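You operate a simulated robot arm through the tools that you are given. There is no shell and no other tool.

You run a simulated two-armed robot. Do the job below in one go: nothing can be reset, and whatever is moved stays where it is left.

Task
Pack the orange cover from the locked STOCK drawer in the red case.
Fine: drawer closed, lock knob back at CLOSED, case latched shut.

The check looks at the end state, three seconds after you hand in, the way a careful person would. Anything else that was tipped, shoved, dropped, spilled or broken makes it a failure. Lids that push on must go on centred and level and be pressed home; caps that screw on are set level and turned clockwise until they are tight.

Robot
Two 6-joint arms with fingered hands on one trunk that stands fixed in place. Base frame: the origin is at the foot of the trunk, x ahead of it, y to its left, z up. Readings come in mm, degrees, newtons and seconds.
The left shoulder is at [50, 170, 1060], the right one opposite. Each reaches about 930 mm from its shoulder. Payload 3.5 kg a hand.
The TCP of each hand is the grasp point between the finger pads, 26 mm short of the fingertips. In the tool frame z runs along the fingers and y along their closing line. The gripper opens to 132 mm; its body begins 73 mm behind the TCP. The gripper is a hand of 3 fingers: y runs from the thumb to the fingers, the wrist lies at [0, 0, -234] in the tool frame, and closing takes about 1.5 s.
Orientation is that of the tool frame in the base frame, as a unit quaternion [x, y, z, w]. With the fingers straight down and closing along the base's y, the tool's x points along the base's -x, its y along +y and its z along -z.

Tools
- The arms move only by the tool drive_tool. It takes "left_rows", "right_rows" or both (then of equal length, played together; a hand with none holds still); each is a list of rows, each an object of numbers (a shift or turn left out is 0, a gripper value left out holds the last): "tx", "ty", "tz": the shift along the tool's x, y, z in mm; "wx", "wy", "wz": the turn, a rotation vector about the tool's x, y, z in rad. In form: [{"tx": .., "ty": .., "tz": .., "wx": .., "wy": .., "wz": ..}, ...]. A call has 1 to 20 rows; each row is the pose to reach, as a shift and turn from the pose commanded when the call began, along the tool's axes at that moment. "left_fingers" and "right_fingers" are, for a hand that has rows, the gripper command, from -1 (shut) to 1 (fully open), values between in proportion, set as the call begins (left out, the last holds). Rows are played at 5 a second. More than 50 mm and 8.6 degrees between two rows, or a gripper value outside its range, and nothing of the call is played. A pose out of reach is approached as far as the arm can. The call stops where the force on the tool passes 40 N (or 10 N more than at its start, if that is more) or the arm is blocked; 0.2 s more then pass. The fingers move at their own pace (about 108 mm/s each) and stop on an object; they squeeze with about 24 N. The grip force told is the motor's: it shows also when the fingers shut on nothing. Time passes only in rows, and 0.2 s behind the last, so rows that repeat a pose let the fingers close. The reply holds the time, the measured pose of the TCP, the force on the tool along the base axes, the opening and the grip force, in the units named above and with some noise, with the torque about the TCP (base axes, N m) and any sound that the robot's microphone picked up.
- Cameras (640 x 400 px; columns grow to the right, rows downward): "scene" is now at [-7.3, 70.4, 1648.6]; the picture's right is [0.91, -0.41, 0.00], its down [-0.31, -0.69, -0.66] and it looks along [0.27, 0.60, -0.75] (base axes); focal length 245 px, centre (320, 200). "left" rides on the left gripper at [-62, 3, -92] in its tool frame; the picture's right is [-0.05, -1.00, 0.00], its down [0.83, -0.04, -0.56] and it looks along [0.55, -0.03, 0.83] (tool axes); focal length 230 px, centre (320, 200). "right" rides on the right gripper at [62, 3, -92] in its tool frame; the picture's right is [-0.05, 1.00, 0.00], its down [-0.83, -0.04, -0.56] and it looks along [-0.56, -0.03, 0.83] (tool axes); focal length 230 px, centre (320, 200).
- get_image(camera): a new picture of that camera. No time passes.
- slide_trunk(by): slides the trunk up (or, below 0, down) by that many mm; the arms and the scene camera ride with it, the base frame stays. It gives what a move gives, with no picture.
- finger_targets(finger1, finger2, thumb_bend, hand): sets how far each is bent, from 0 (flat) to 100 (curled in); at 30 the hand is open as for a grip, at 70 the pads meet at the TCP. One left out holds its place. A second passes; each finger stops where it meets its share of the squeeze, and holds until it gets a number again. A gripper value or a shape takes the hand back. It gives what a move gives, with no picture; readings hold the bend of each and the force on the fingers (four entries, about 0 where the hand has none), thumb and palm.
- preshape(shape, hand): the hand has 3 fingers and takes this shape, open, in about a second: jaw (thumb against the fingers, like two jaws); tri (thumb and two fingers); tip (a fingertip pinch); poke (one finger out to press); point (the index stretched); flat (the hand flat); cup (the hand cupped); fist (a fist). The gripper value then closes the fingers along that shape, each until it touches; the sizes above hold for jaw. It gives what a move gives, with no picture.
- aim_head(pan, tilt): turns the head with the scene camera to pan (to the left, within 86 degrees either way) and tilt (down, from -29 to 69), counted from straight ahead of the robot. It gives what a move gives.
- locate(camera, pixels): for up to 12 pixels [column, row] of the newest picture of that camera ("zoom" is the newest enlarged one), the place [x, y, z] in the base frame of the surface seen there, good to about 3 mm. No time passes.
- enlarge(camera, box): a new picture of the part [left, top, right, bottom] of that camera's present view, enlarged. No time passes.
- finish_job(): hands the job in; it is judged then, once.

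Open the grippers and draw the arms clear of the work before you hand the job in, unless the task says otherwise.

The tools are called after ">>>" as name(argument=value, ...) on one line, values as JSON. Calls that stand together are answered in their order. drive_tool: Moves the arms, as the interface text tells. Its arguments: {"type":"object","properties":{"left_rows":{"type":"array","items":{"type":"object","properties":{"tx":{"type":"number"},"ty":{"type":"number"},"tz":{"type":"number"},"wx":{"type":"number"},"wy":{"type":"number"},"wz":{"type":"number"}}}},"left_fingers":{"type":"number"},"right_rows":{"type":"array","items":{"type":"object","properties":{"tx":{"type":"number"},"ty":{"type":"number"},"tz":{"type":"number"},"wx":{"type":"number"},"wy":{"type":"number"},"wz":{"type":"number"}}}},"right_fingers":{"type":"number"}},"required":[]} The other tools are called the same way: slide_trunk (by) moves the trunk up or down; preshape (shape, hand) gives the hand a shape; finger_targets (finger1, finger2, thumb_bend, hand) moves the fingers one by one; aim_head (pan, tilt) turns the head that bears the scene camera; get_image (camera) takes a picture; locate (camera, pixels) gives the place of the surface under pixels of a picture; enlarge (camera, box) takes an enlarged picture of a part of a camera's view; finish_job () hands the job in.

At the start:

```text
time_s: 0.0
left_position: [375.1, 530.9, 1159.7]
left_ee_rot: [0.001, 1.0, 0.0, 0.002]
left_wrist_force: [0.6, -0.2, 0.2]
left_moment: [-0.03, 0.0, -0.03]
left_finger_gap: 132.1
left_gripper_force: 0.0
left_shape: jaw
left_bend: [30.0, 30.0, 30.0]
left_finger forces: [0.0, 0.1, 0.0, 0.1, 0.0, 0.1]
right_position: [508.7, 90.2, 1160.0]
right_ee_rot: [0.0, 1.0, 0.0, 0.0]
right_wrist_force: [-0.5, 0.5, -0.3]
right_moment: [-0.03, 0.01, -0.02]
right_finger_gap: 132.0
right_gripper_force: 0.0
right_shape: jaw
right_bend: [30.0, 30.0, 30.0]
right_finger forces: [0.0, 0.0, 0.0, 0.1, 0.2, 0.1]
trunk travel left (down, up): [-675.0, 35.0]
head pan, tilt (commanded): [65.7, 48.8]
```

scene: 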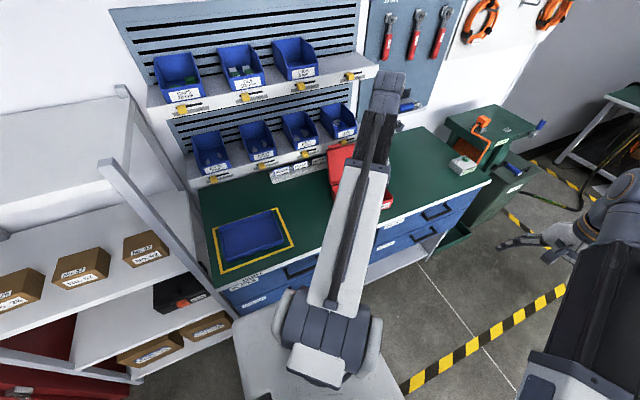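
right: 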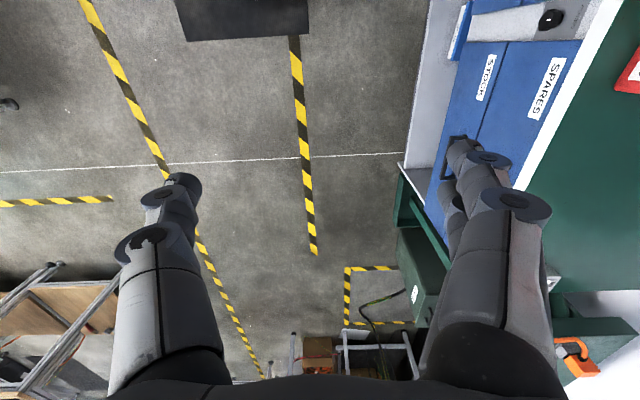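
left: 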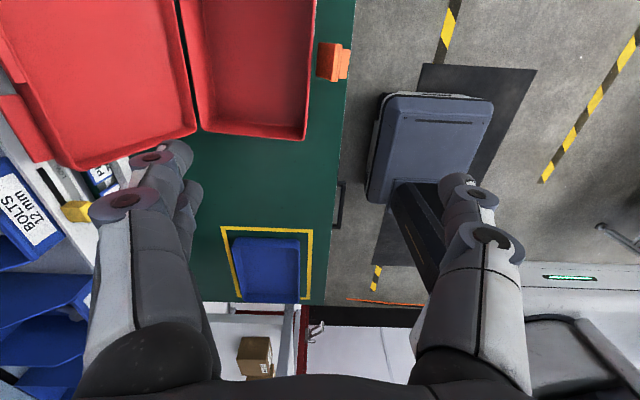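

The scene shows a workbench with a red case partly hidden behind the left arm (about px 345,170) and drawers below. I take fresh pictures to study the layout before moving.

>>> get_image(camera="scene")

>>> enlarge(camera="scene", box=[200, 130, 520, 330])

>>> enlarge(camera="right", box=[400, 0, 640, 200])

>>> get_image(camera="left")

```text
taken
```

scene: 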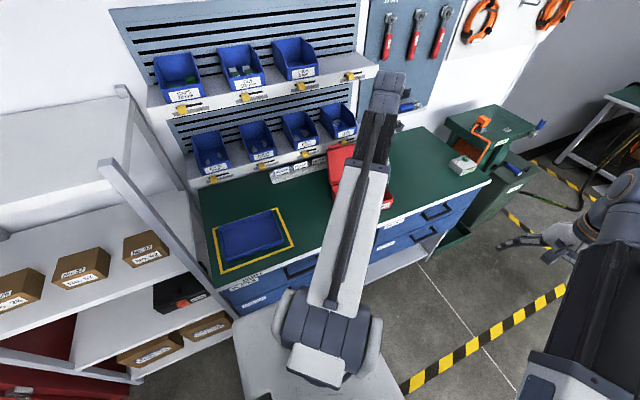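

```text
2.00 times, centred on (360, 230) of scene
```

zoom: 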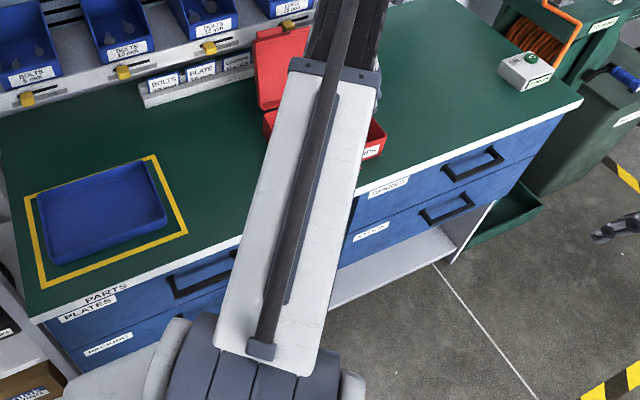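

```text
2.00 times, centred on (520, 100) of right
```

zoom: 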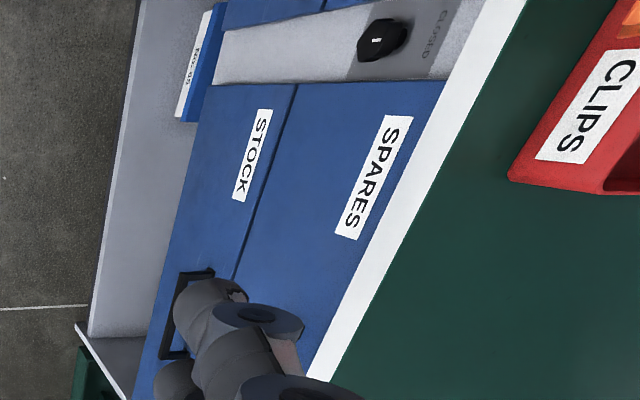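

```text
taken
```

left: 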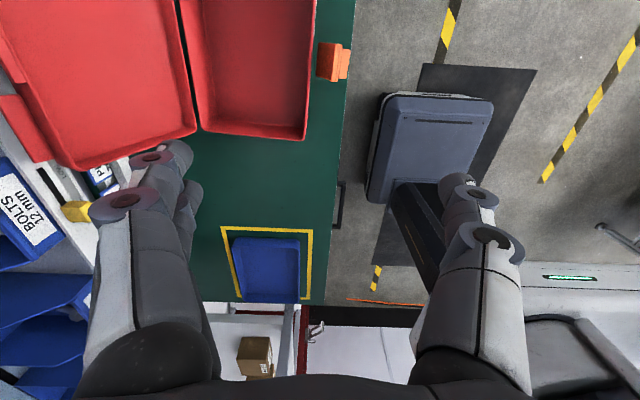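

The right camera shows the STOCK drawer (lower), SPARES (upper) and a black lock knob on a centre post at around (550,19). I measure several points.

>>> locate(camera="zoom", pixels=[[382, 38], [250, 150], [375, 170], [210, 272], [183, 350], [500, 100], [300, 60], [240, 60], [290, 200], [600, 120], [170, 200], [432, 40]])

>>> locate(camera="scene", pixels=[[210, 285], [490, 180], [440, 210], [428, 234], [250, 240], [200, 200], [400, 130], [465, 165], [340, 160], [388, 205], [320, 160], [300, 270]])

>>> locate(camera="left", pixels=[[330, 60], [345, 75], [250, 70], [100, 80], [190, 60], [309, 70], [255, 137], [265, 270], [335, 200], [15, 80], [70, 165], [240, 180]])

```text
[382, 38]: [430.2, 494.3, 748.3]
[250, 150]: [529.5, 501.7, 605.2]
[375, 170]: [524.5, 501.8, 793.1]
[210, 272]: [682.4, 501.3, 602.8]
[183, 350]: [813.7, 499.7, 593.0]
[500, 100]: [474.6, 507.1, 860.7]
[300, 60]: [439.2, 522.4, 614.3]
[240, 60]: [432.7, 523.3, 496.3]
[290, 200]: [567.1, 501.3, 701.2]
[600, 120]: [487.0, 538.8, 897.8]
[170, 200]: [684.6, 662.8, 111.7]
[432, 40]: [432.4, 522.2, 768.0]
```

```text
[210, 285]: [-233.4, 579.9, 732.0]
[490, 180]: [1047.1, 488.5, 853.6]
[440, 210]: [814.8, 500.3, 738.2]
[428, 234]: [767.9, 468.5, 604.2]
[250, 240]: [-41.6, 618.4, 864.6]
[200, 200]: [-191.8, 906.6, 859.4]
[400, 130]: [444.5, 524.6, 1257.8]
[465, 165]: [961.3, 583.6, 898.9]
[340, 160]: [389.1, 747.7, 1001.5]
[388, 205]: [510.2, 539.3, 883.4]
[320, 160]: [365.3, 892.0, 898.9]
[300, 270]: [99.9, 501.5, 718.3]
```

```text
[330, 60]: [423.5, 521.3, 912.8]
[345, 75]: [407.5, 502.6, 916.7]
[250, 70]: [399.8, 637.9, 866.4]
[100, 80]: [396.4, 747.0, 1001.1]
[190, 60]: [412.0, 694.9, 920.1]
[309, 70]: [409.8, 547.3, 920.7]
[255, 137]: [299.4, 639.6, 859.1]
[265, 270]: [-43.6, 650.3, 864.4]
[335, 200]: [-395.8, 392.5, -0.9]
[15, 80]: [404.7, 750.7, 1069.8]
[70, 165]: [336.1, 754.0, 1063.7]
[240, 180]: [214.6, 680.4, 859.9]
```

Bench top is z≈860, front face y≈500; case at x≈300–520, y≈540–700; knob at about (430,494,748); STOCK handle about (750,470,600). The left arm blocks the head view, so I move it along -x over the blue tray area at the same height.

>>> drive_tool(left_rows=[{"tx": 45}, {"tx": 90}, {"tx": 135}, {"tx": 180}, {"tx": 225}, {"tx": 270}, {"tx": 315}, {"tx": 360}, {"tx": 400}, {"tx": 400}])

>>> aim_head(pan=45, tilt=45)

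>>> get_image(camera="scene")

```text
time_s: 2.2
left_position: [-28.7, 548.1, 1140.2]
left_ee_rot: [0.0, 1.0, 0.003, -0.001]
left_wrist_force: [0.6, 0.8, 0.0]
left_moment: [-0.01, 0.01, 0.0]
left_finger_gap: 132.1
left_gripper_force: 0.0
left_shape: jaw
left_bend: [30.0, 30.0, 30.0]
left_finger forces: [0.1, 0.0, 0.0, 0.0, 0.1, 0.0]
left hand out of reach, approached as far as the arm can: row 3, 4, 5, 6, 7, 8, 9, 10
right_position: [508.5, 91.3, 1158.8]
right_ee_rot: [0.0, 1.0, 0.0, -0.001]
right_wrist_force: [-0.2, 0.7, 0.2]
right_moment: [0.0, 0.02, 0.0]
right_finger_gap: 132.0
right_gripper_force: 0.1
right_shape: jaw
right_bend: [30.0, 30.0, 30.0]
right_finger forces: [0.0, 0.1, 0.0, 0.0, 0.1, 0.0]
trunk travel left (down, up): [-675.0, 35.0]
head pan, tilt (commanded): [65.7, 48.8]
```

```text
time_s: 3.0
left_position: [-30.3, 547.5, 1139.0]
left_ee_rot: [0.0, 1.0, 0.002, 0.0]
left_wrist_force: [-0.1, -0.2, 0.2]
left_moment: [-0.02, -0.01, -0.01]
left_finger_gap: 132.0
left_gripper_force: 0.1
left_shape: jaw
left_bend: [30.0, 30.0, 30.0]
left_finger forces: [0.0, 0.0, 0.1, 0.1, 0.0, 0.1]
right_position: [508.5, 92.7, 1158.4]
right_ee_rot: [0.001, 1.0, 0.001, 0.0]
right_wrist_force: [1.0, 0.1, -0.2]
right_moment: [-0.02, -0.01, -0.02]
right_finger_gap: 131.9
right_gripper_force: 0.0
right_shape: jaw
right_bend: [30.0, 30.0, 30.0]
right_finger forces: [0.0, 0.1, 0.0, 0.1, 0.0, 0.1]
trunk travel left (down, up): [-675.0, 35.0]
head pan, tilt (commanded): [45.0, 45.0]
```

```text
taken
```

scene: 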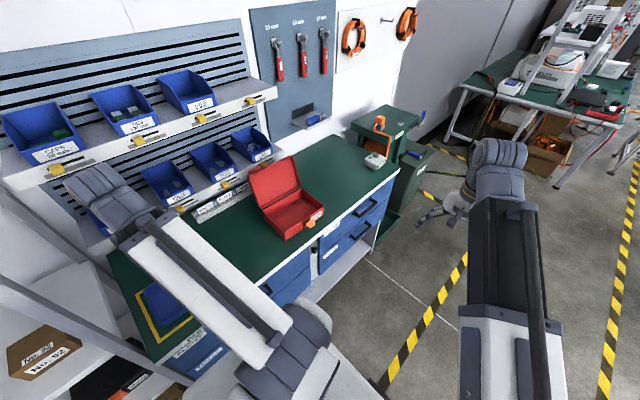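

The case (px 290,205) and its orange latch (px 316,217) are now visible. I zoom in on the case and the drawer fronts.

>>> enlarge(camera="scene", box=[230, 140, 390, 240])

>>> enlarge(camera="scene", box=[260, 190, 420, 290])

>>> enlarge(camera="right", box=[480, 0, 640, 100])

```text
4.00 times, centred on (310, 190) of scene
```

zoom: 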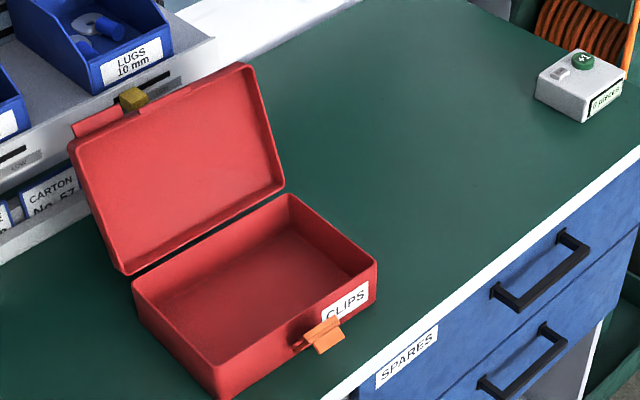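

```text
4.00 times, centred on (340, 240) of scene
```

zoom: 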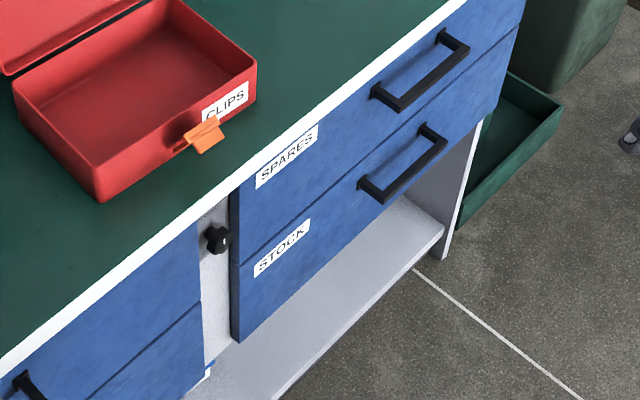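

```text
4.00 times, centred on (560, 50) of right
```

zoom: 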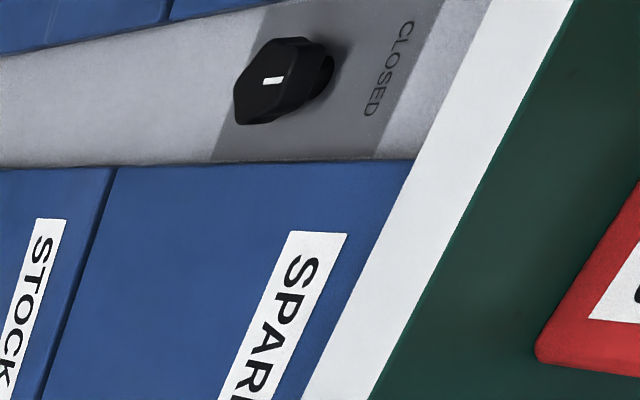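

The knob's white mark appears to point up to CLOSED on the recessed post (y≈523). I pull the left arm back off the bench so the trunk can be lowered safely.

>>> drive_tool(left_rows=[{"tx": -30, "ty": -35}, {"tx": -60, "ty": -70}, {"tx": -90, "ty": -105}, {"tx": -120, "ty": -140}, {"tx": -150, "ty": -175}, {"tx": -175, "ty": -205}, {"tx": -200, "ty": -230}, {"tx": -200, "ty": -230}], right_rows=[{"ty": -30}, {"ty": -60}, {"ty": -90}, {"ty": -120}, {"ty": -150}, {"ty": -180}, {"ty": -210}, {"ty": -210}])

>>> get_image(camera="scene")

```text
time_s: 4.8
left_position: [285.0, 478.8, 1131.4]
left_ee_rot: [-0.001, 1.0, -0.002, 0.0]
left_wrist_force: [0.1, 0.8, -0.3]
left_moment: [0.01, 0.03, 0.0]
left_finger_gap: 131.9
left_gripper_force: 0.0
left_shape: jaw
left_bend: [30.0, 30.0, 30.0]
left_finger forces: [0.0, 0.1, 0.0, 0.0, 0.0, 0.0]
left hand out of reach, approached as far as the arm can: row 1, 2, 3, 4, 5, 6, 7, 8
right_position: [507.7, -118.2, 1160.0]
right_ee_rot: [0.0, 1.0, 0.0, 0.0]
right_wrist_force: [-0.7, 0.1, 0.7]
right_moment: [-0.03, 0.03, -0.01]
right_finger_gap: 132.0
right_gripper_force: 0.0
right_shape: jaw
right_bend: [30.0, 30.0, 30.0]
right_finger forces: [0.1, 0.1, 0.0, 0.0, 0.0, 0.0]
trunk travel left (down, up): [-675.0, 35.0]
head pan, tilt (commanded): [45.0, 45.0]
```

```text
taken
```

scene: 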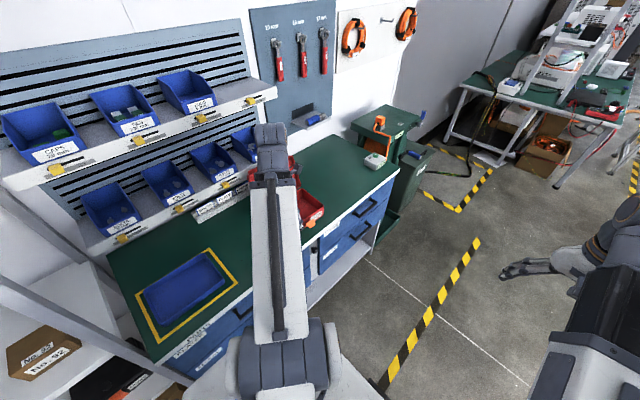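

The left arm is now at (285,479,1131), well above the bench. I bring the right hand to face the post horizontally (fingers along +y) at about (430,300,790) to look at the lock knob.

>>> drive_tool(right_rows=[{"tx": 4, "ty": 23, "tz": 21, "wx": -0.067, "wy": 0.067, "wz": 0.067}, {"tx": 9, "ty": 46, "tz": 41, "wx": -0.134, "wy": 0.134, "wz": 0.134}, {"tx": 13, "ty": 70, "tz": 62, "wx": -0.202, "wy": 0.202, "wz": 0.202}, {"tx": 17, "ty": 93, "tz": 82, "wx": -0.269, "wy": 0.269, "wz": 0.269}, {"tx": 22, "ty": 116, "tz": 103, "wx": -0.336, "wy": 0.336, "wz": 0.336}, {"tx": 26, "ty": 139, "tz": 123, "wx": -0.403, "wy": 0.403, "wz": 0.403}, {"tx": 30, "ty": 163, "tz": 144, "wx": -0.47, "wy": 0.47, "wz": 0.47}, {"tx": 35, "ty": 186, "tz": 164, "wx": -0.537, "wy": 0.537, "wz": 0.537}, {"tx": 39, "ty": 209, "tz": 185, "wx": -0.605, "wy": 0.605, "wz": 0.605}, {"tx": 43, "ty": 232, "tz": 206, "wx": -0.672, "wy": 0.672, "wz": 0.672}, {"tx": 48, "ty": 255, "tz": 226, "wx": -0.739, "wy": 0.739, "wz": 0.739}, {"tx": 52, "ty": 279, "tz": 247, "wx": -0.806, "wy": 0.806, "wz": 0.806}, {"tx": 56, "ty": 302, "tz": 267, "wx": -0.873, "wy": 0.873, "wz": 0.873}, {"tx": 61, "ty": 325, "tz": 288, "wx": -0.941, "wy": 0.941, "wz": 0.941}, {"tx": 65, "ty": 348, "tz": 308, "wx": -1.008, "wy": 1.008, "wz": 1.008}, {"tx": 69, "ty": 372, "tz": 329, "wx": -1.075, "wy": 1.075, "wz": 1.075}, {"tx": 74, "ty": 395, "tz": 349, "wx": -1.142, "wy": 1.142, "wz": 1.142}, {"tx": 78, "ty": 418, "tz": 370, "wx": -1.209, "wy": 1.209, "wz": 1.209}, {"tx": 78, "ty": 418, "tz": 370, "wx": -1.209, "wy": 1.209, "wz": 1.209}])

>>> get_image(camera="right")

>>> get_image(camera="scene")

```text
time_s: 8.8
left_position: [283.6, 478.4, 1131.6]
left_ee_rot: [0.0, 1.0, 0.0, 0.0]
left_wrist_force: [0.4, -0.1, -0.5]
left_moment: [0.01, -0.01, 0.0]
left_finger_gap: 131.7
left_gripper_force: 0.1
left_shape: jaw
left_bend: [30.0, 30.0, 30.0]
left_finger forces: [0.0, 0.0, 0.1, 0.0, 0.0, 0.1]
right_position: [429.5, 300.2, 789.3]
right_ee_rot: [0.5, 0.5, 0.5, -0.5]
right_wrist_force: [0.6, 0.9, 0.2]
right_moment: [-0.02, 0.02, -0.02]
right_finger_gap: 131.9
right_gripper_force: 0.1
right_shape: jaw
right_bend: [30.0, 30.0, 30.0]
right_finger forces: [0.0, 0.1, 0.1, 0.0, 0.0, 0.0]
trunk travel left (down, up): [-675.0, 35.0]
head pan, tilt (commanded): [45.0, 45.0]
```

```text
taken
```

right: 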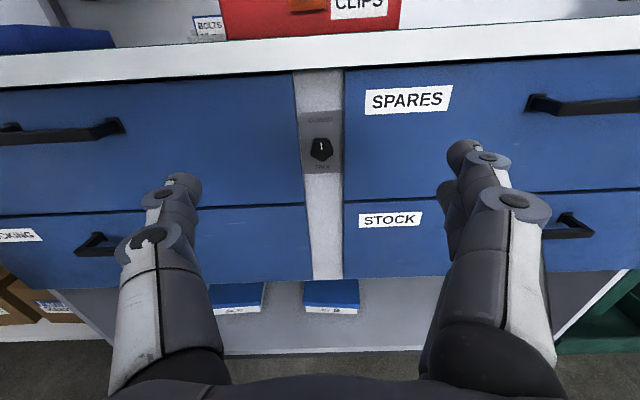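

```text
taken
```

scene: 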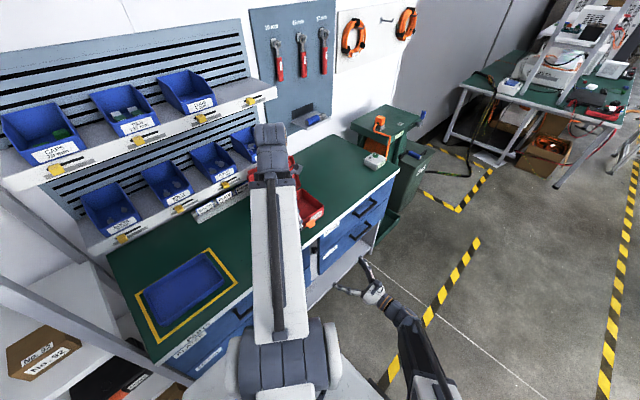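

The right camera now faces the post with the knob at (321,149). I enlarge it to read the labels and measure it.

>>> enlarge(camera="right", box=[281, 105, 361, 185])

>>> locate(camera="right", pixels=[[321, 147], [312, 148], [331, 149], [321, 139], [321, 159], [308, 180], [400, 200], [580, 215], [545, 236], [592, 232], [320, 115], [320, 172]])

```text
5.00 times, centred on (321, 145) of right
```

zoom: 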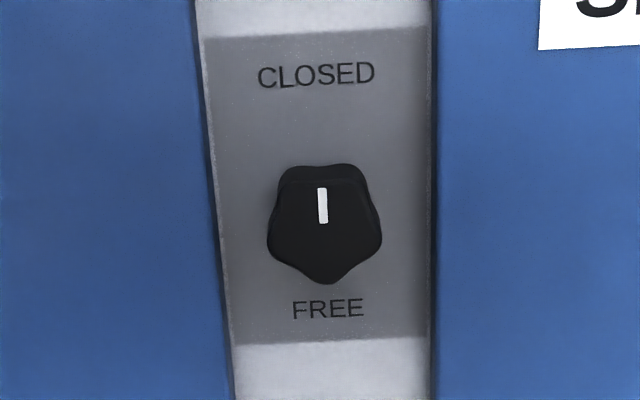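

```text
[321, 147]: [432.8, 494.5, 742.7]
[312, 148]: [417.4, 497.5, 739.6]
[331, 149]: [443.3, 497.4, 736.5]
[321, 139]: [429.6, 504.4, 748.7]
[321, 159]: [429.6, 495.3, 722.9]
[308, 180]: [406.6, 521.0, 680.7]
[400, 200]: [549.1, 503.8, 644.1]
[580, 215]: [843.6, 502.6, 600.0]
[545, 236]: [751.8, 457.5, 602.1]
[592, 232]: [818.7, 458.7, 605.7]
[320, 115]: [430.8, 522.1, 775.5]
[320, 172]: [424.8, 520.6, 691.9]
```

CLOSED is at the top (z≈775), FREE at the bottom (z≈692), and the knob is centred near (430, 495–521, 737), about 34 mm wide in a 46 mm slot between drawers. I try the "tip" shape to see how slender the pinch is.

>>> preshape(shape="tip", hand="right")

>>> get_image(camera="right")

>>> enlarge(camera="scene", box=[300, 230, 460, 330])

```text
time_s: 9.7
left_position: [283.6, 477.6, 1129.9]
left_ee_rot: [0.0, 1.0, 0.0, 0.0]
left_wrist_force: [0.1, -0.3, 0.8]
left_moment: [-0.02, 0.0, 0.0]
left_finger_gap: 131.9
left_gripper_force: 0.0
left_shape: jaw
left_bend: [30.0, 30.0, 30.0]
left_finger forces: [0.1, 0.0, 0.0, 0.1, 0.0, 0.0]
right_position: [430.1, 299.2, 788.5]
right_ee_rot: [0.5, 0.5, 0.5, -0.5]
right_wrist_force: [-0.4, -0.9, 1.3]
right_moment: [-0.03, -0.02, 0.0]
right_finger_gap: 132.0
right_gripper_force: 0.0
right_shape: tip
right_bend: [30.0, 30.0, 30.0]
right_finger forces: [0.0, 0.0, 0.1, 0.0, 0.1, 0.1]
trunk travel left (down, up): [-675.0, 35.0]
head pan, tilt (commanded): [45.0, 45.0]
```

```text
taken
```

right: 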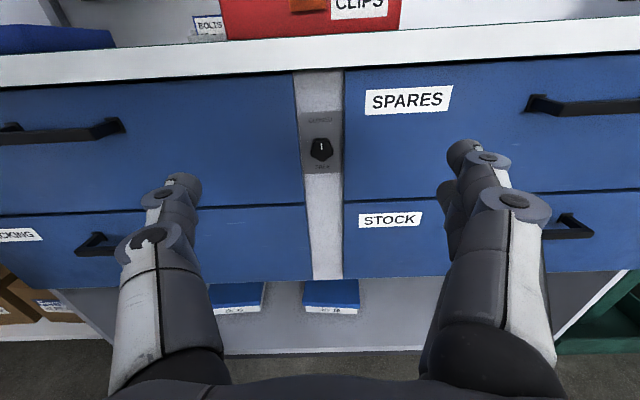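

```text
4.00 times, centred on (380, 280) of scene
```

zoom: 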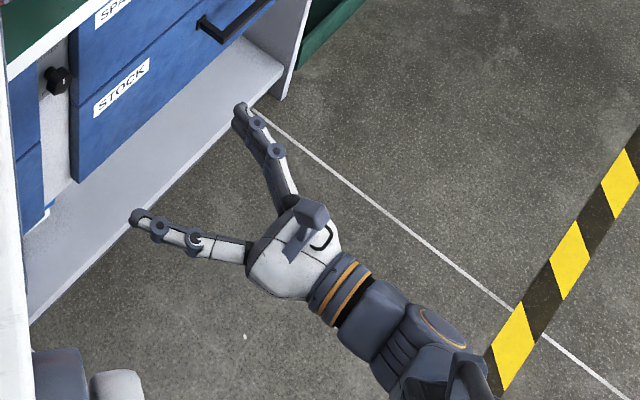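

The tip shape looks the same while open; I partly close it (gap about 45 mm) to see how the fingertips come together.

>>> drive_tool(right_rows=[{"tx": 0}, {"tx": 0}, {"tx": 0}, {"tx": 0}, {"tx": 0}], right_fingers=-0.3)

>>> get_image(camera="right")

>>> enlarge(camera="scene", box=[300, 230, 460, 330])

```text
time_s: 10.9
left_position: [283.9, 476.3, 1131.1]
left_ee_rot: [-0.001, 1.0, 0.0, 0.0]
left_wrist_force: [-0.4, -0.7, 0.5]
left_moment: [0.01, 0.01, -0.03]
left_finger_gap: 132.0
left_gripper_force: 0.1
left_shape: jaw
left_bend: [30.0, 30.0, 30.0]
left_finger forces: [0.0, 0.0, 0.1, 0.0, 0.1, 0.0]
right_position: [430.1, 299.1, 788.8]
right_ee_rot: [0.501, 0.499, 0.501, -0.499]
right_wrist_force: [0.0, 0.3, -0.3]
right_moment: [-0.01, 0.01, -0.01]
right_finger_gap: 46.5
right_gripper_force: 0.0
right_shape: tip
right_bend: [73.0, 73.0, 70.0]
right_finger forces: [0.0, 0.0, 0.0, 0.0, 0.1, 0.0]
trunk travel left (down, up): [-675.0, 35.0]
head pan, tilt (commanded): [45.0, 45.0]
```

```text
taken
```

right: 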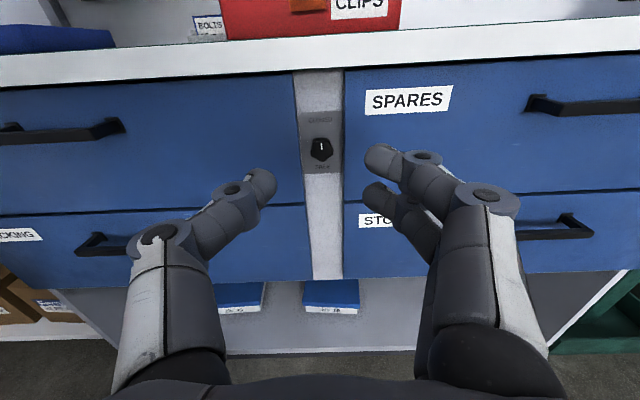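

```text
4.00 times, centred on (380, 280) of scene
```

zoom: 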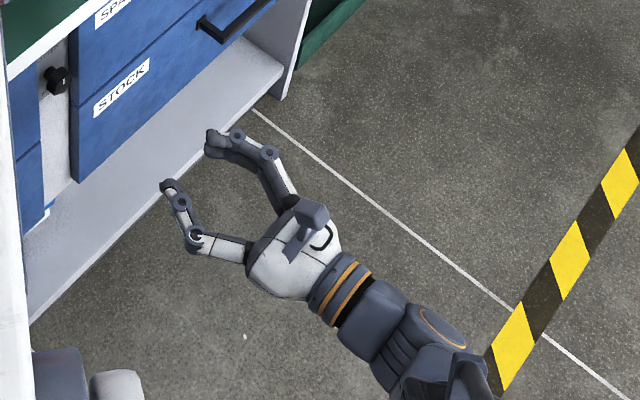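

Both fingers move as a pair about 35 mm apart, which is wide for the 46 mm slot. I test curling finger2 away so only finger1 and the thumb pinch.

>>> finger_targets(hand="right", finger1=60, finger2=100, thumb_bend=60)

>>> get_image(camera="right")

>>> enlarge(camera="scene", box=[300, 230, 460, 330])

```text
time_s: 11.9
left_position: [283.2, 476.8, 1132.0]
left_ee_rot: [-0.001, 1.0, 0.0, 0.0]
left_wrist_force: [0.0, -0.5, 0.3]
left_moment: [0.02, 0.0, 0.0]
left_finger_gap: 131.9
left_gripper_force: 0.1
left_shape: jaw
left_bend: [30.0, 30.0, 30.0]
left_finger forces: [0.1, 0.1, 0.0, 0.0, 0.0, 0.0]
right_position: [430.8, 299.0, 788.7]
right_ee_rot: [0.5, 0.5, 0.5, -0.5]
right_wrist_force: [0.6, -0.5, -1.1]
right_moment: [0.01, -0.02, -0.01]
right_finger_gap: 34.7
right_gripper_force: 0.0
right_shape: fingers
right_bend: [60.0, 100.0, 60.0]
right_finger forces: [0.0, 0.1, 0.0, 0.1, 0.1, 0.0]
trunk travel left (down, up): [-675.0, 35.0]
head pan, tilt (commanded): [45.0, 45.0]
```

```text
taken
```

right: 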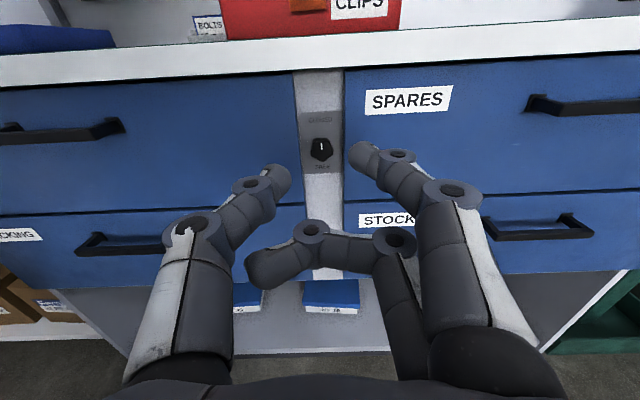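

```text
4.00 times, centred on (380, 280) of scene
```

zoom: 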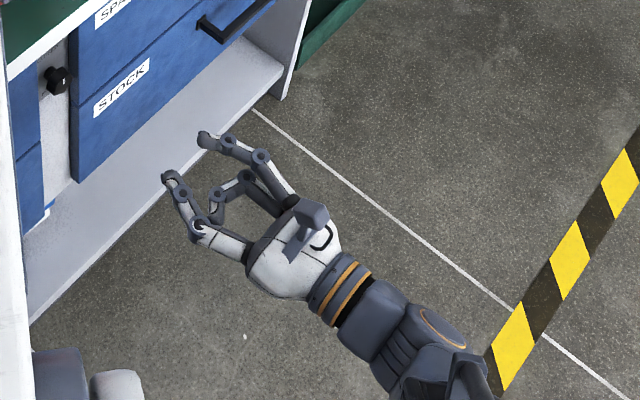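

Finger2 curls clear, leaving a thumb–finger1 pinch. I measure the fingertip positions.

>>> locate(camera="right", pixels=[[360, 146], [356, 155], [372, 165], [400, 156], [276, 168], [285, 180], [277, 185], [250, 184], [262, 262], [315, 228], [452, 192], [190, 226]])

>>> enlarge(camera="right", box=[220, 110, 440, 248])

```text
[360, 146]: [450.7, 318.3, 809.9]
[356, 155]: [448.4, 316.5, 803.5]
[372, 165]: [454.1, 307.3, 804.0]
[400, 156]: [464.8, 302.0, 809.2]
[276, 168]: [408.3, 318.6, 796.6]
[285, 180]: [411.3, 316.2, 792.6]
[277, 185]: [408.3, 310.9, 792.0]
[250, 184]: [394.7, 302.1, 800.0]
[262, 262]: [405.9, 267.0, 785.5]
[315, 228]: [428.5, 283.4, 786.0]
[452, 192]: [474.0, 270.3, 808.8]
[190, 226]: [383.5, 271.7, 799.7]
```

```text
2.90 times, centred on (330, 179) of right
```

zoom: 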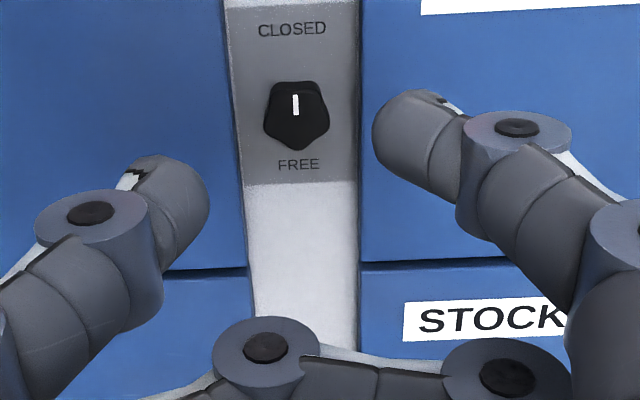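

Thumb tip is at tool x≈0 and finger1 tip at tool x≈+13.5, tips ≈21 mm ahead of the TCP. I now pin down the knob's centre and the slot edges.

>>> enlarge(camera="right", box=[289, 125, 353, 165])

>>> locate(camera="zoom", pixels=[[330, 280], [240, 250], [425, 250], [330, 370], [330, 120], [275, 170], [395, 150], [110, 250], [510, 250], [330, 240], [60, 250], [560, 250]])

```text
10.00 times, centred on (321, 145) of right
```

zoom: 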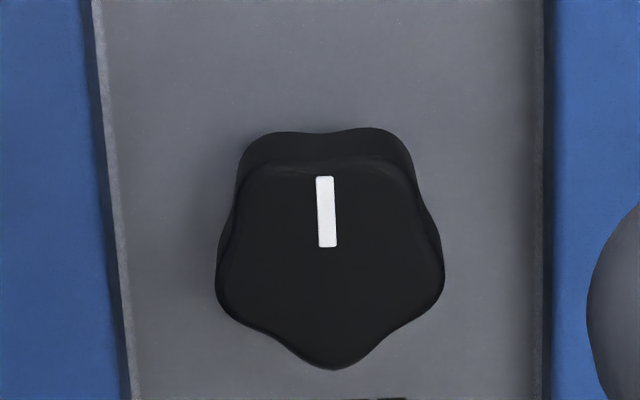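

```text
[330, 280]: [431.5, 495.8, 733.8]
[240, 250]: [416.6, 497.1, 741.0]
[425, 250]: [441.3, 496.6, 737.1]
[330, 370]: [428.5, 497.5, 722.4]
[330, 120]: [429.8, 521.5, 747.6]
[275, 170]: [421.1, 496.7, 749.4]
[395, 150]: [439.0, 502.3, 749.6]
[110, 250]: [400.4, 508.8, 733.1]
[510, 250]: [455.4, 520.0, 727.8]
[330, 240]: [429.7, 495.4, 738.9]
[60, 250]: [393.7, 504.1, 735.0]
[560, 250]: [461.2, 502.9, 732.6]
```

The slot is about 67 mm wide (x≈396–463) and the knob centre is ≈(430, 495, 737), lobe radius ≈18. I open the pinch a little, then roll the hand about 120° and bring it in front of the knob for a clockwise stroke.

>>> finger_targets(hand="right", finger1=52, finger2=100, thumb_bend=52)

>>> drive_tool(right_rows=[{"tx": -3.2, "ty": 0.4, "tz": 9.4, "wz": -0.14}, {"tx": -6.4, "ty": 0.7, "tz": 18.8, "wz": -0.28}, {"tx": -9.7, "ty": 1.1, "tz": 28.1, "wz": -0.42}, {"tx": -12.9, "ty": 1.5, "tz": 37.5, "wz": -0.56}, {"tx": -16.1, "ty": 1.8, "tz": 46.9, "wz": -0.7}, {"tx": -19.3, "ty": 2.2, "tz": 56.3, "wz": -0.84}, {"tx": -22.5, "ty": 2.6, "tz": 65.7, "wz": -0.98}, {"tx": -25.8, "ty": 2.9, "tz": 75, "wz": -1.12}, {"tx": -29, "ty": 3.3, "tz": 84.4, "wz": -1.26}, {"tx": -32.2, "ty": 3.7, "tz": 93.8, "wz": -1.4}, {"tx": -35.4, "ty": 4, "tz": 103.2, "wz": -1.54}, {"tx": -38.6, "ty": 4.4, "tz": 112.6, "wz": -1.68}, {"tx": -41.9, "ty": 4.8, "tz": 121.9, "wz": -1.82}, {"tx": -45.1, "ty": 5.1, "tz": 131.3, "wz": -1.96}, {"tx": -48.3, "ty": 5.5, "tz": 140.7, "wz": -2.1}, {"tx": -48.3, "ty": 5.5, "tz": 140.7, "wz": -2.1}])

>>> get_image(camera="right")

>>> get_image(camera="scene")

```text
time_s: 12.9
left_position: [283.0, 476.8, 1130.6]
left_ee_rot: [0.0, 1.0, 0.0, -0.001]
left_wrist_force: [0.2, 1.0, -0.1]
left_moment: [0.02, 0.05, -0.02]
left_finger_gap: 131.8
left_gripper_force: 0.0
left_shape: jaw
left_bend: [30.0, 30.0, 30.0]
left_finger forces: [0.0, 0.0, 0.0, 0.1, 0.0, 0.0]
right_position: [429.3, 300.0, 788.6]
right_ee_rot: [0.499, 0.501, 0.5, -0.5]
right_wrist_force: [-0.1, -0.8, 0.5]
right_moment: [0.02, 0.01, 0.03]
right_finger_gap: 60.6
right_gripper_force: 0.0
right_shape: fingers
right_bend: [52.0, 100.0, 52.0]
right_finger forces: [0.0, 0.0, 0.0, 0.0, 0.0, 0.0]
trunk travel left (down, up): [-675.0, 35.0]
head pan, tilt (commanded): [45.0, 45.0]
```

```text
time_s: 16.3
left_position: [283.6, 477.3, 1132.6]
left_ee_rot: [0.0, 1.0, -0.001, 0.0]
left_wrist_force: [0.5, -0.4, 0.4]
left_moment: [0.05, 0.0, 0.0]
left_finger_gap: 131.8
left_gripper_force: 0.0
left_shape: jaw
left_bend: [30.0, 30.0, 30.0]
left_finger forces: [0.0, 0.0, 0.0, 0.1, 0.0, 0.0]
right_position: [433.6, 437.9, 744.0]
right_ee_rot: [-0.185, 0.683, 0.682, 0.186]
right_wrist_force: [-0.1, 0.2, 0.1]
right_moment: [-0.02, 0.03, 0.0]
right_finger_gap: 60.3
right_gripper_force: 0.1
right_shape: fingers
right_bend: [52.0, 100.0, 52.0]
right_finger forces: [0.0, 0.1, 0.0, 0.0, 0.1, 0.0]
right hand out of reach, approached as far as the arm can: row 15, 16
trunk travel left (down, up): [-675.0, 35.0]
head pan, tilt (commanded): [45.0, 45.0]
```

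```text
taken
```

right: 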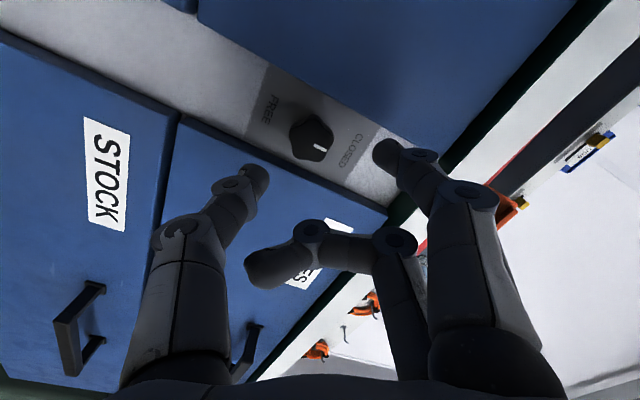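

```text
taken
```

scene: 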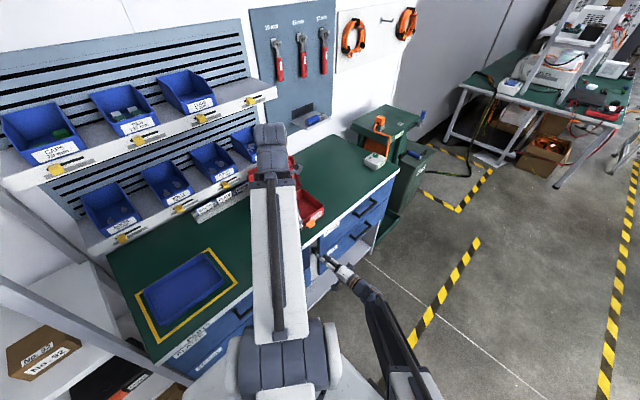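

The roll of -120° is reached but sits at a joint limit (position off ~5 mm). I back the roll off by 10° and check where the hand settles.

>>> drive_tool(right_rows=[{"tx": 0, "ty": -0.5, "wz": 0.087}, {"tx": 0.1, "ty": -1.1, "wz": 0.1745}, {"tx": 0.1, "ty": -1.1, "wz": 0.1745}])

>>> enlarge(camera="right", box=[180, 60, 460, 235])

```text
time_s: 17.1
left_position: [282.8, 476.6, 1131.2]
left_ee_rot: [0.0, 1.0, 0.0, 0.0]
left_wrist_force: [-0.5, -0.5, -0.2]
left_moment: [-0.02, -0.02, 0.01]
left_finger_gap: 131.9
left_gripper_force: 0.1
left_shape: jaw
left_bend: [30.0, 30.0, 30.0]
left_finger forces: [0.0, 0.0, 0.0, 0.1, 0.1, 0.1]
right_position: [434.3, 436.3, 743.5]
right_ee_rot: [-0.123, 0.697, 0.695, 0.126]
right_wrist_force: [-0.2, -0.1, -0.6]
right_moment: [0.0, -0.01, 0.03]
right_finger_gap: 60.3
right_gripper_force: 0.1
right_shape: fingers
right_bend: [52.0, 100.0, 52.0]
right_finger forces: [0.0, 0.0, 0.0, 0.0, 0.0, 0.0]
trunk travel left (down, up): [-675.0, 35.0]
head pan, tilt (commanded): [45.0, 45.0]
```

```text
2.29 times, centred on (320, 148) of right
```

zoom: 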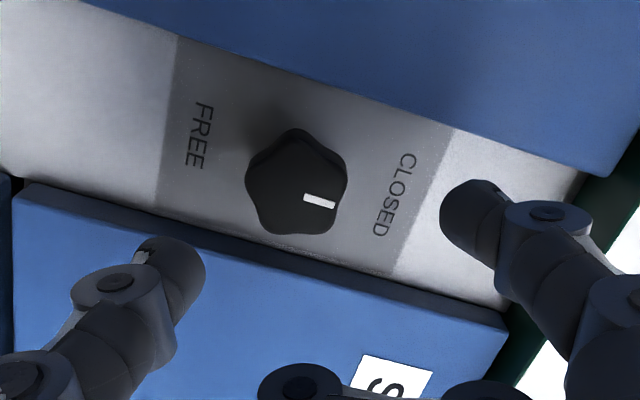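

The hand holds at (434,436,743) with the fingers open 60 mm. I narrow to about 47 mm and advance 42 mm toward the knob, correcting the small offset.

>>> finger_targets(hand="right", finger1=56, finger2=100, thumb_bend=56)

>>> drive_tool(right_rows=[{"tx": -0.2, "ty": -2, "tz": 10}, {"tx": -0.5, "ty": -4.4, "tz": 20}, {"tx": -0.5, "ty": -4.4, "tz": 30}, {"tx": -0.5, "ty": -4.4, "tz": 38}, {"tx": -0.5, "ty": -4.4, "tz": 42}, {"tx": -0.5, "ty": -4.4, "tz": 42}])

>>> get_image(camera="right")

>>> enlarge(camera="right", box=[220, 100, 420, 225])

```text
time_s: 18.1
left_position: [283.5, 479.4, 1131.9]
left_ee_rot: [0.0, 1.0, 0.0, 0.0]
left_wrist_force: [-0.4, -0.6, -0.3]
left_moment: [-0.02, 0.0, -0.03]
left_finger_gap: 131.8
left_gripper_force: 0.1
left_shape: jaw
left_bend: [30.0, 30.0, 30.0]
left_finger forces: [0.1, 0.1, 0.0, 0.0, 0.1, 0.0]
right_position: [434.2, 435.4, 744.0]
right_ee_rot: [-0.124, 0.696, 0.695, 0.127]
right_wrist_force: [0.4, 0.6, 0.7]
right_moment: [-0.02, 0.02, 0.03]
right_finger_gap: 48.5
right_gripper_force: 0.1
right_shape: fingers
right_bend: [56.0, 100.0, 56.0]
right_finger forces: [0.0, 0.0, 0.0, 0.0, 0.1, 0.1]
trunk travel left (down, up): [-675.0, 35.0]
head pan, tilt (commanded): [45.0, 45.0]
```

```text
time_s: 19.5
left_position: [283.8, 477.3, 1132.0]
left_ee_rot: [0.0, 1.0, -0.001, 0.0]
left_wrist_force: [-0.2, 0.0, -0.4]
left_moment: [-0.01, -0.03, 0.01]
left_finger_gap: 131.8
left_gripper_force: 0.1
left_shape: jaw
left_bend: [30.0, 30.0, 30.0]
left_finger forces: [0.1, 0.0, 0.0, 0.0, 0.0, 0.1]
right_position: [424.7, 460.2, 755.5]
right_ee_rot: [-0.125, 0.696, 0.696, 0.125]
right_wrist_force: [0.2, 0.2, 0.6]
right_moment: [-0.01, -0.01, 0.0]
right_finger_gap: 48.4
right_gripper_force: 0.0
right_shape: fingers
right_bend: [56.0, 100.0, 56.0]
right_finger forces: [0.1, 0.0, 0.0, 0.1, 0.1, 0.0]
right hand out of reach, approached as far as the arm can: row 1, 2, 3, 4, 5, 6
trunk travel left (down, up): [-675.0, 35.0]
head pan, tilt (commanded): [45.0, 45.0]
```

```text
taken
```

right: 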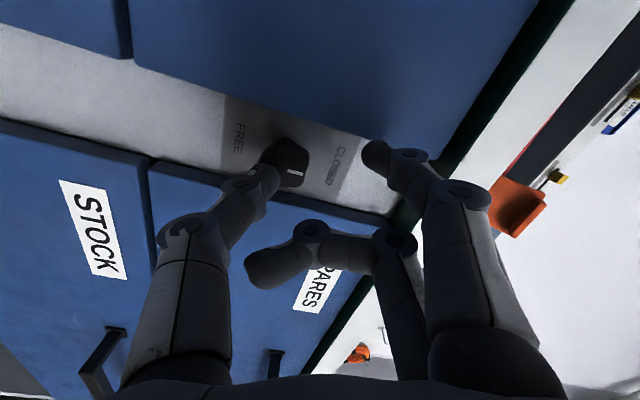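

```text
3.20 times, centred on (320, 162) of right
```

zoom: 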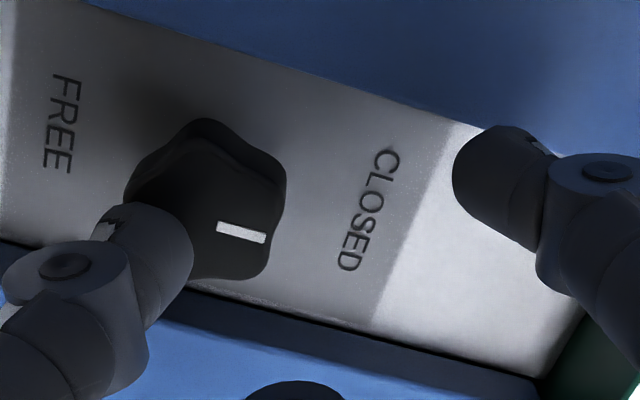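

The arm hit a joint limit in this roll and drifted (tip near the knob but untouched; forces ~0). I retreat the right hand straight back, un-roll it, and raise the left hand up and away so the trunk can go down for a better posture.

>>> drive_tool(right_rows=[{"tz": -20}, {"tz": -45}, {"tz": -70, "wz": 0.1}, {"tz": -90, "wz": 0.24}, {"tz": -110, "wz": 0.38}, {"tz": -130, "wz": 0.52}, {"tx": -2, "ty": 1, "tz": -140, "wz": 0.66}, {"tx": -4, "ty": 2, "tz": -150, "wz": 0.8}, {"tx": -6, "ty": 2, "tz": -155, "wz": 0.94}, {"tx": -6, "ty": 2, "tz": -160, "wz": 1.08}, {"tx": -6, "ty": 2, "tz": -160, "wz": 1.23}, {"tx": -6, "ty": 2, "tz": -160, "wz": 1.23}], left_rows=[{"tx": 0, "tz": -30}, {"tx": 0, "tz": -60}, {"tx": 20, "ty": 2, "tz": -90}, {"tx": 40, "ty": 5, "tz": -120}, {"tx": 65, "ty": 8, "tz": -150}, {"tx": 95, "ty": 12, "tz": -180}, {"tx": 125, "ty": 16, "tz": -199}, {"tx": 155, "ty": 20, "tz": -199}, {"tx": 184, "ty": 23, "tz": -199}, {"tx": 184, "ty": 23, "tz": -199}, {"tx": 184, "ty": 23, "tz": -199}, {"tx": 184, "ty": 23, "tz": -199}])

>>> get_image(camera="scene")

```text
time_s: 22.1
left_position: [145.5, 592.3, 1162.5]
left_ee_rot: [0.0, 1.0, 0.002, 0.001]
left_wrist_force: [-0.7, -0.8, 0.8]
left_moment: [0.03, -0.01, -0.01]
left_finger_gap: 131.8
left_gripper_force: 0.1
left_shape: jaw
left_bend: [30.0, 30.0, 30.0]
left_finger forces: [0.1, 0.0, 0.0, 0.0, 0.0, 0.0]
left hand out of reach, approached as far as the arm can: row 1, 2, 3, 4, 5, 6, 7, 8, 9, 10, 11, 12
right_position: [428.1, 299.4, 759.0]
right_ee_rot: [0.3, 0.64, 0.641, -0.3]
right_wrist_force: [0.1, -0.4, 0.5]
right_moment: [0.01, 0.02, -0.02]
right_finger_gap: 48.4
right_gripper_force: 0.0
right_shape: fingers
right_bend: [56.0, 100.0, 56.0]
right_finger forces: [0.0, 0.0, 0.0, 0.0, 0.0, 0.1]
trunk travel left (down, up): [-675.0, 35.0]
head pan, tilt (commanded): [45.0, 45.0]
```

```text
taken
```

scene: 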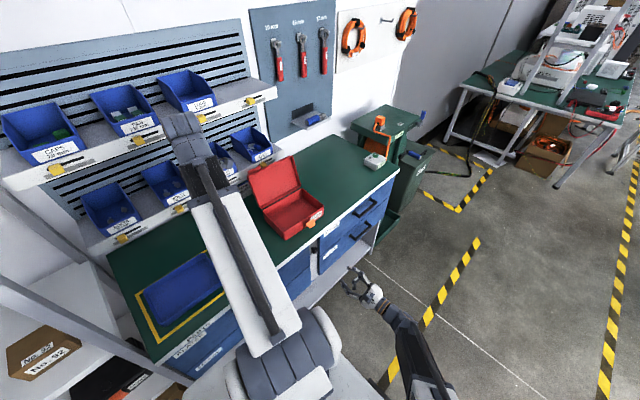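

The left hand ended at (145,592,1162), over the empty bench strip between tray and case. Lowering the trunk 200 mm leaves its tips ~75 mm above the bench, so I do that.

>>> slide_trunk(by=-200)

>>> get_image(camera="scene")

>>> get_image(camera="left")

>>> get_image(camera="right")

```text
time_s: 24.3
left_position: [146.3, 591.7, 961.8]
left_ee_rot: [0.0, 1.0, 0.003, 0.001]
left_wrist_force: [0.4, -0.3, 0.0]
left_moment: [-0.01, 0.0, -0.03]
left_finger_gap: 132.0
left_gripper_force: 0.1
left_shape: jaw
left_bend: [30.0, 30.0, 30.0]
left_finger forces: [0.1, 0.0, 0.0, 0.1, 0.0, 0.1]
right_position: [427.8, 301.1, 560.0]
right_ee_rot: [0.3, 0.64, 0.641, -0.299]
right_wrist_force: [0.2, -0.8, 0.4]
right_moment: [-0.03, -0.01, -0.01]
right_finger_gap: 48.3
right_gripper_force: 0.1
right_shape: fingers
right_bend: [56.0, 100.0, 56.0]
right_finger forces: [0.1, 0.2, 0.1, 0.0, 0.0, 0.0]
trunk travel left (down, up): [-475.0, 235.0]
head pan, tilt (commanded): [45.0, 45.0]
```

```text
taken
```

scene: 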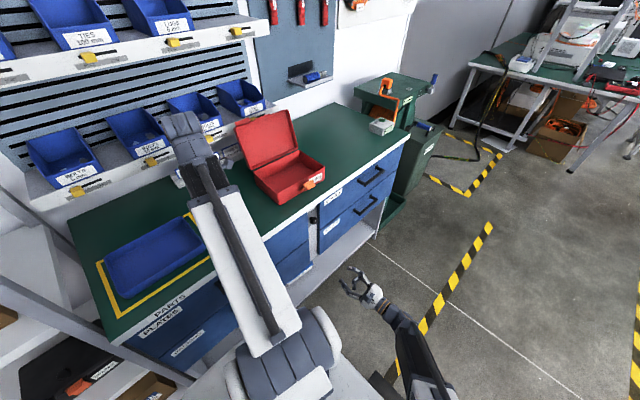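

```text
taken
```

left: 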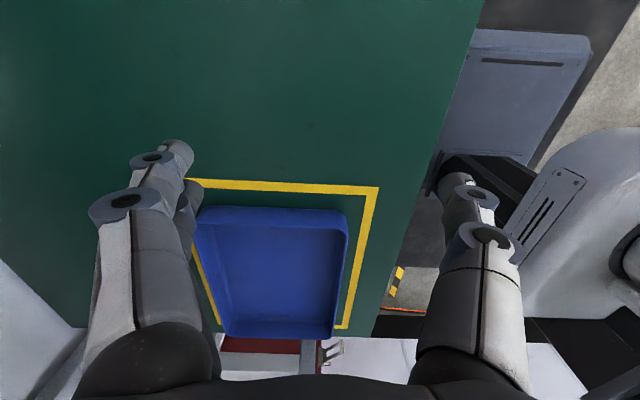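

```text
taken
```

right: 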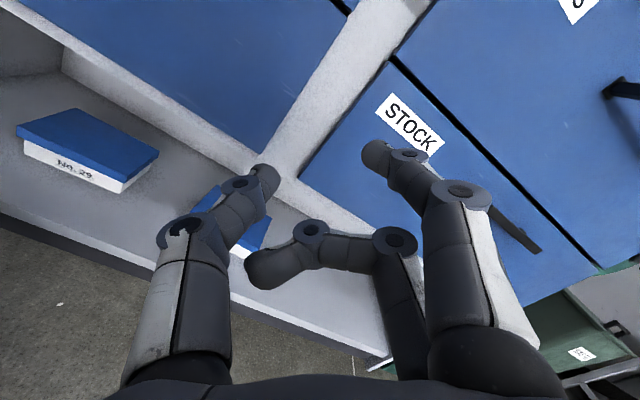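

With the trunk lowered the knob is nearer shoulder height. I raise the right hand to knob height while rolling back to the start-of-stroke angle, staying ~45 mm in front of it.

>>> drive_tool(right_rows=[{"tx": 14.7, "ty": 13.5, "wz": -0.137}, {"tx": 29.4, "ty": 27, "wz": -0.273}, {"tx": 44, "ty": 40.6, "tz": 10, "wz": -0.41}, {"tx": 58.7, "ty": 54.1, "tz": 25, "wz": -0.547}, {"tx": 73.4, "ty": 67.6, "tz": 45, "wz": -0.683}, {"tx": 88.1, "ty": 81.1, "tz": 65, "wz": -0.82}, {"tx": 102.7, "ty": 94.7, "tz": 85, "wz": -0.957}, {"tx": 117.4, "ty": 108.2, "tz": 107, "wz": -1.093}, {"tx": 132.1, "ty": 121.7, "tz": 129, "wz": -1.23}, {"tx": 132.1, "ty": 121.7, "tz": 129, "wz": -1.23}])

>>> get_image(camera="right")

```text
time_s: 26.5
left_position: [145.6, 590.9, 962.7]
left_ee_rot: [0.0, 1.0, 0.002, 0.002]
left_wrist_force: [0.5, -0.3, 1.2]
left_moment: [-0.03, 0.0, -0.04]
left_finger_gap: 131.9
left_gripper_force: 0.1
left_shape: jaw
left_bend: [30.0, 30.0, 30.0]
left_finger forces: [0.0, 0.0, 0.0, 0.0, 0.1, 0.0]
right_position: [437.4, 429.8, 738.9]
right_ee_rot: [-0.125, 0.695, 0.696, 0.126]
right_wrist_force: [-0.2, 0.7, 0.2]
right_moment: [-0.01, 0.01, -0.01]
right_finger_gap: 48.4
right_gripper_force: 0.2
right_shape: fingers
right_bend: [56.0, 100.0, 56.0]
right_finger forces: [0.0, 0.0, 0.0, 0.0, 0.0, 0.1]
trunk travel left (down, up): [-475.0, 235.0]
head pan, tilt (commanded): [45.0, 45.0]
```

```text
taken
```

right: 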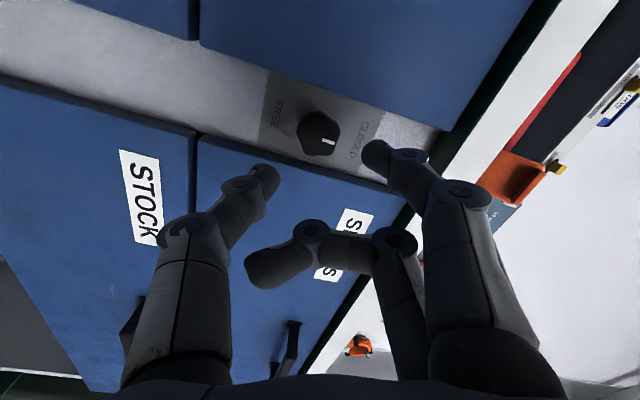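

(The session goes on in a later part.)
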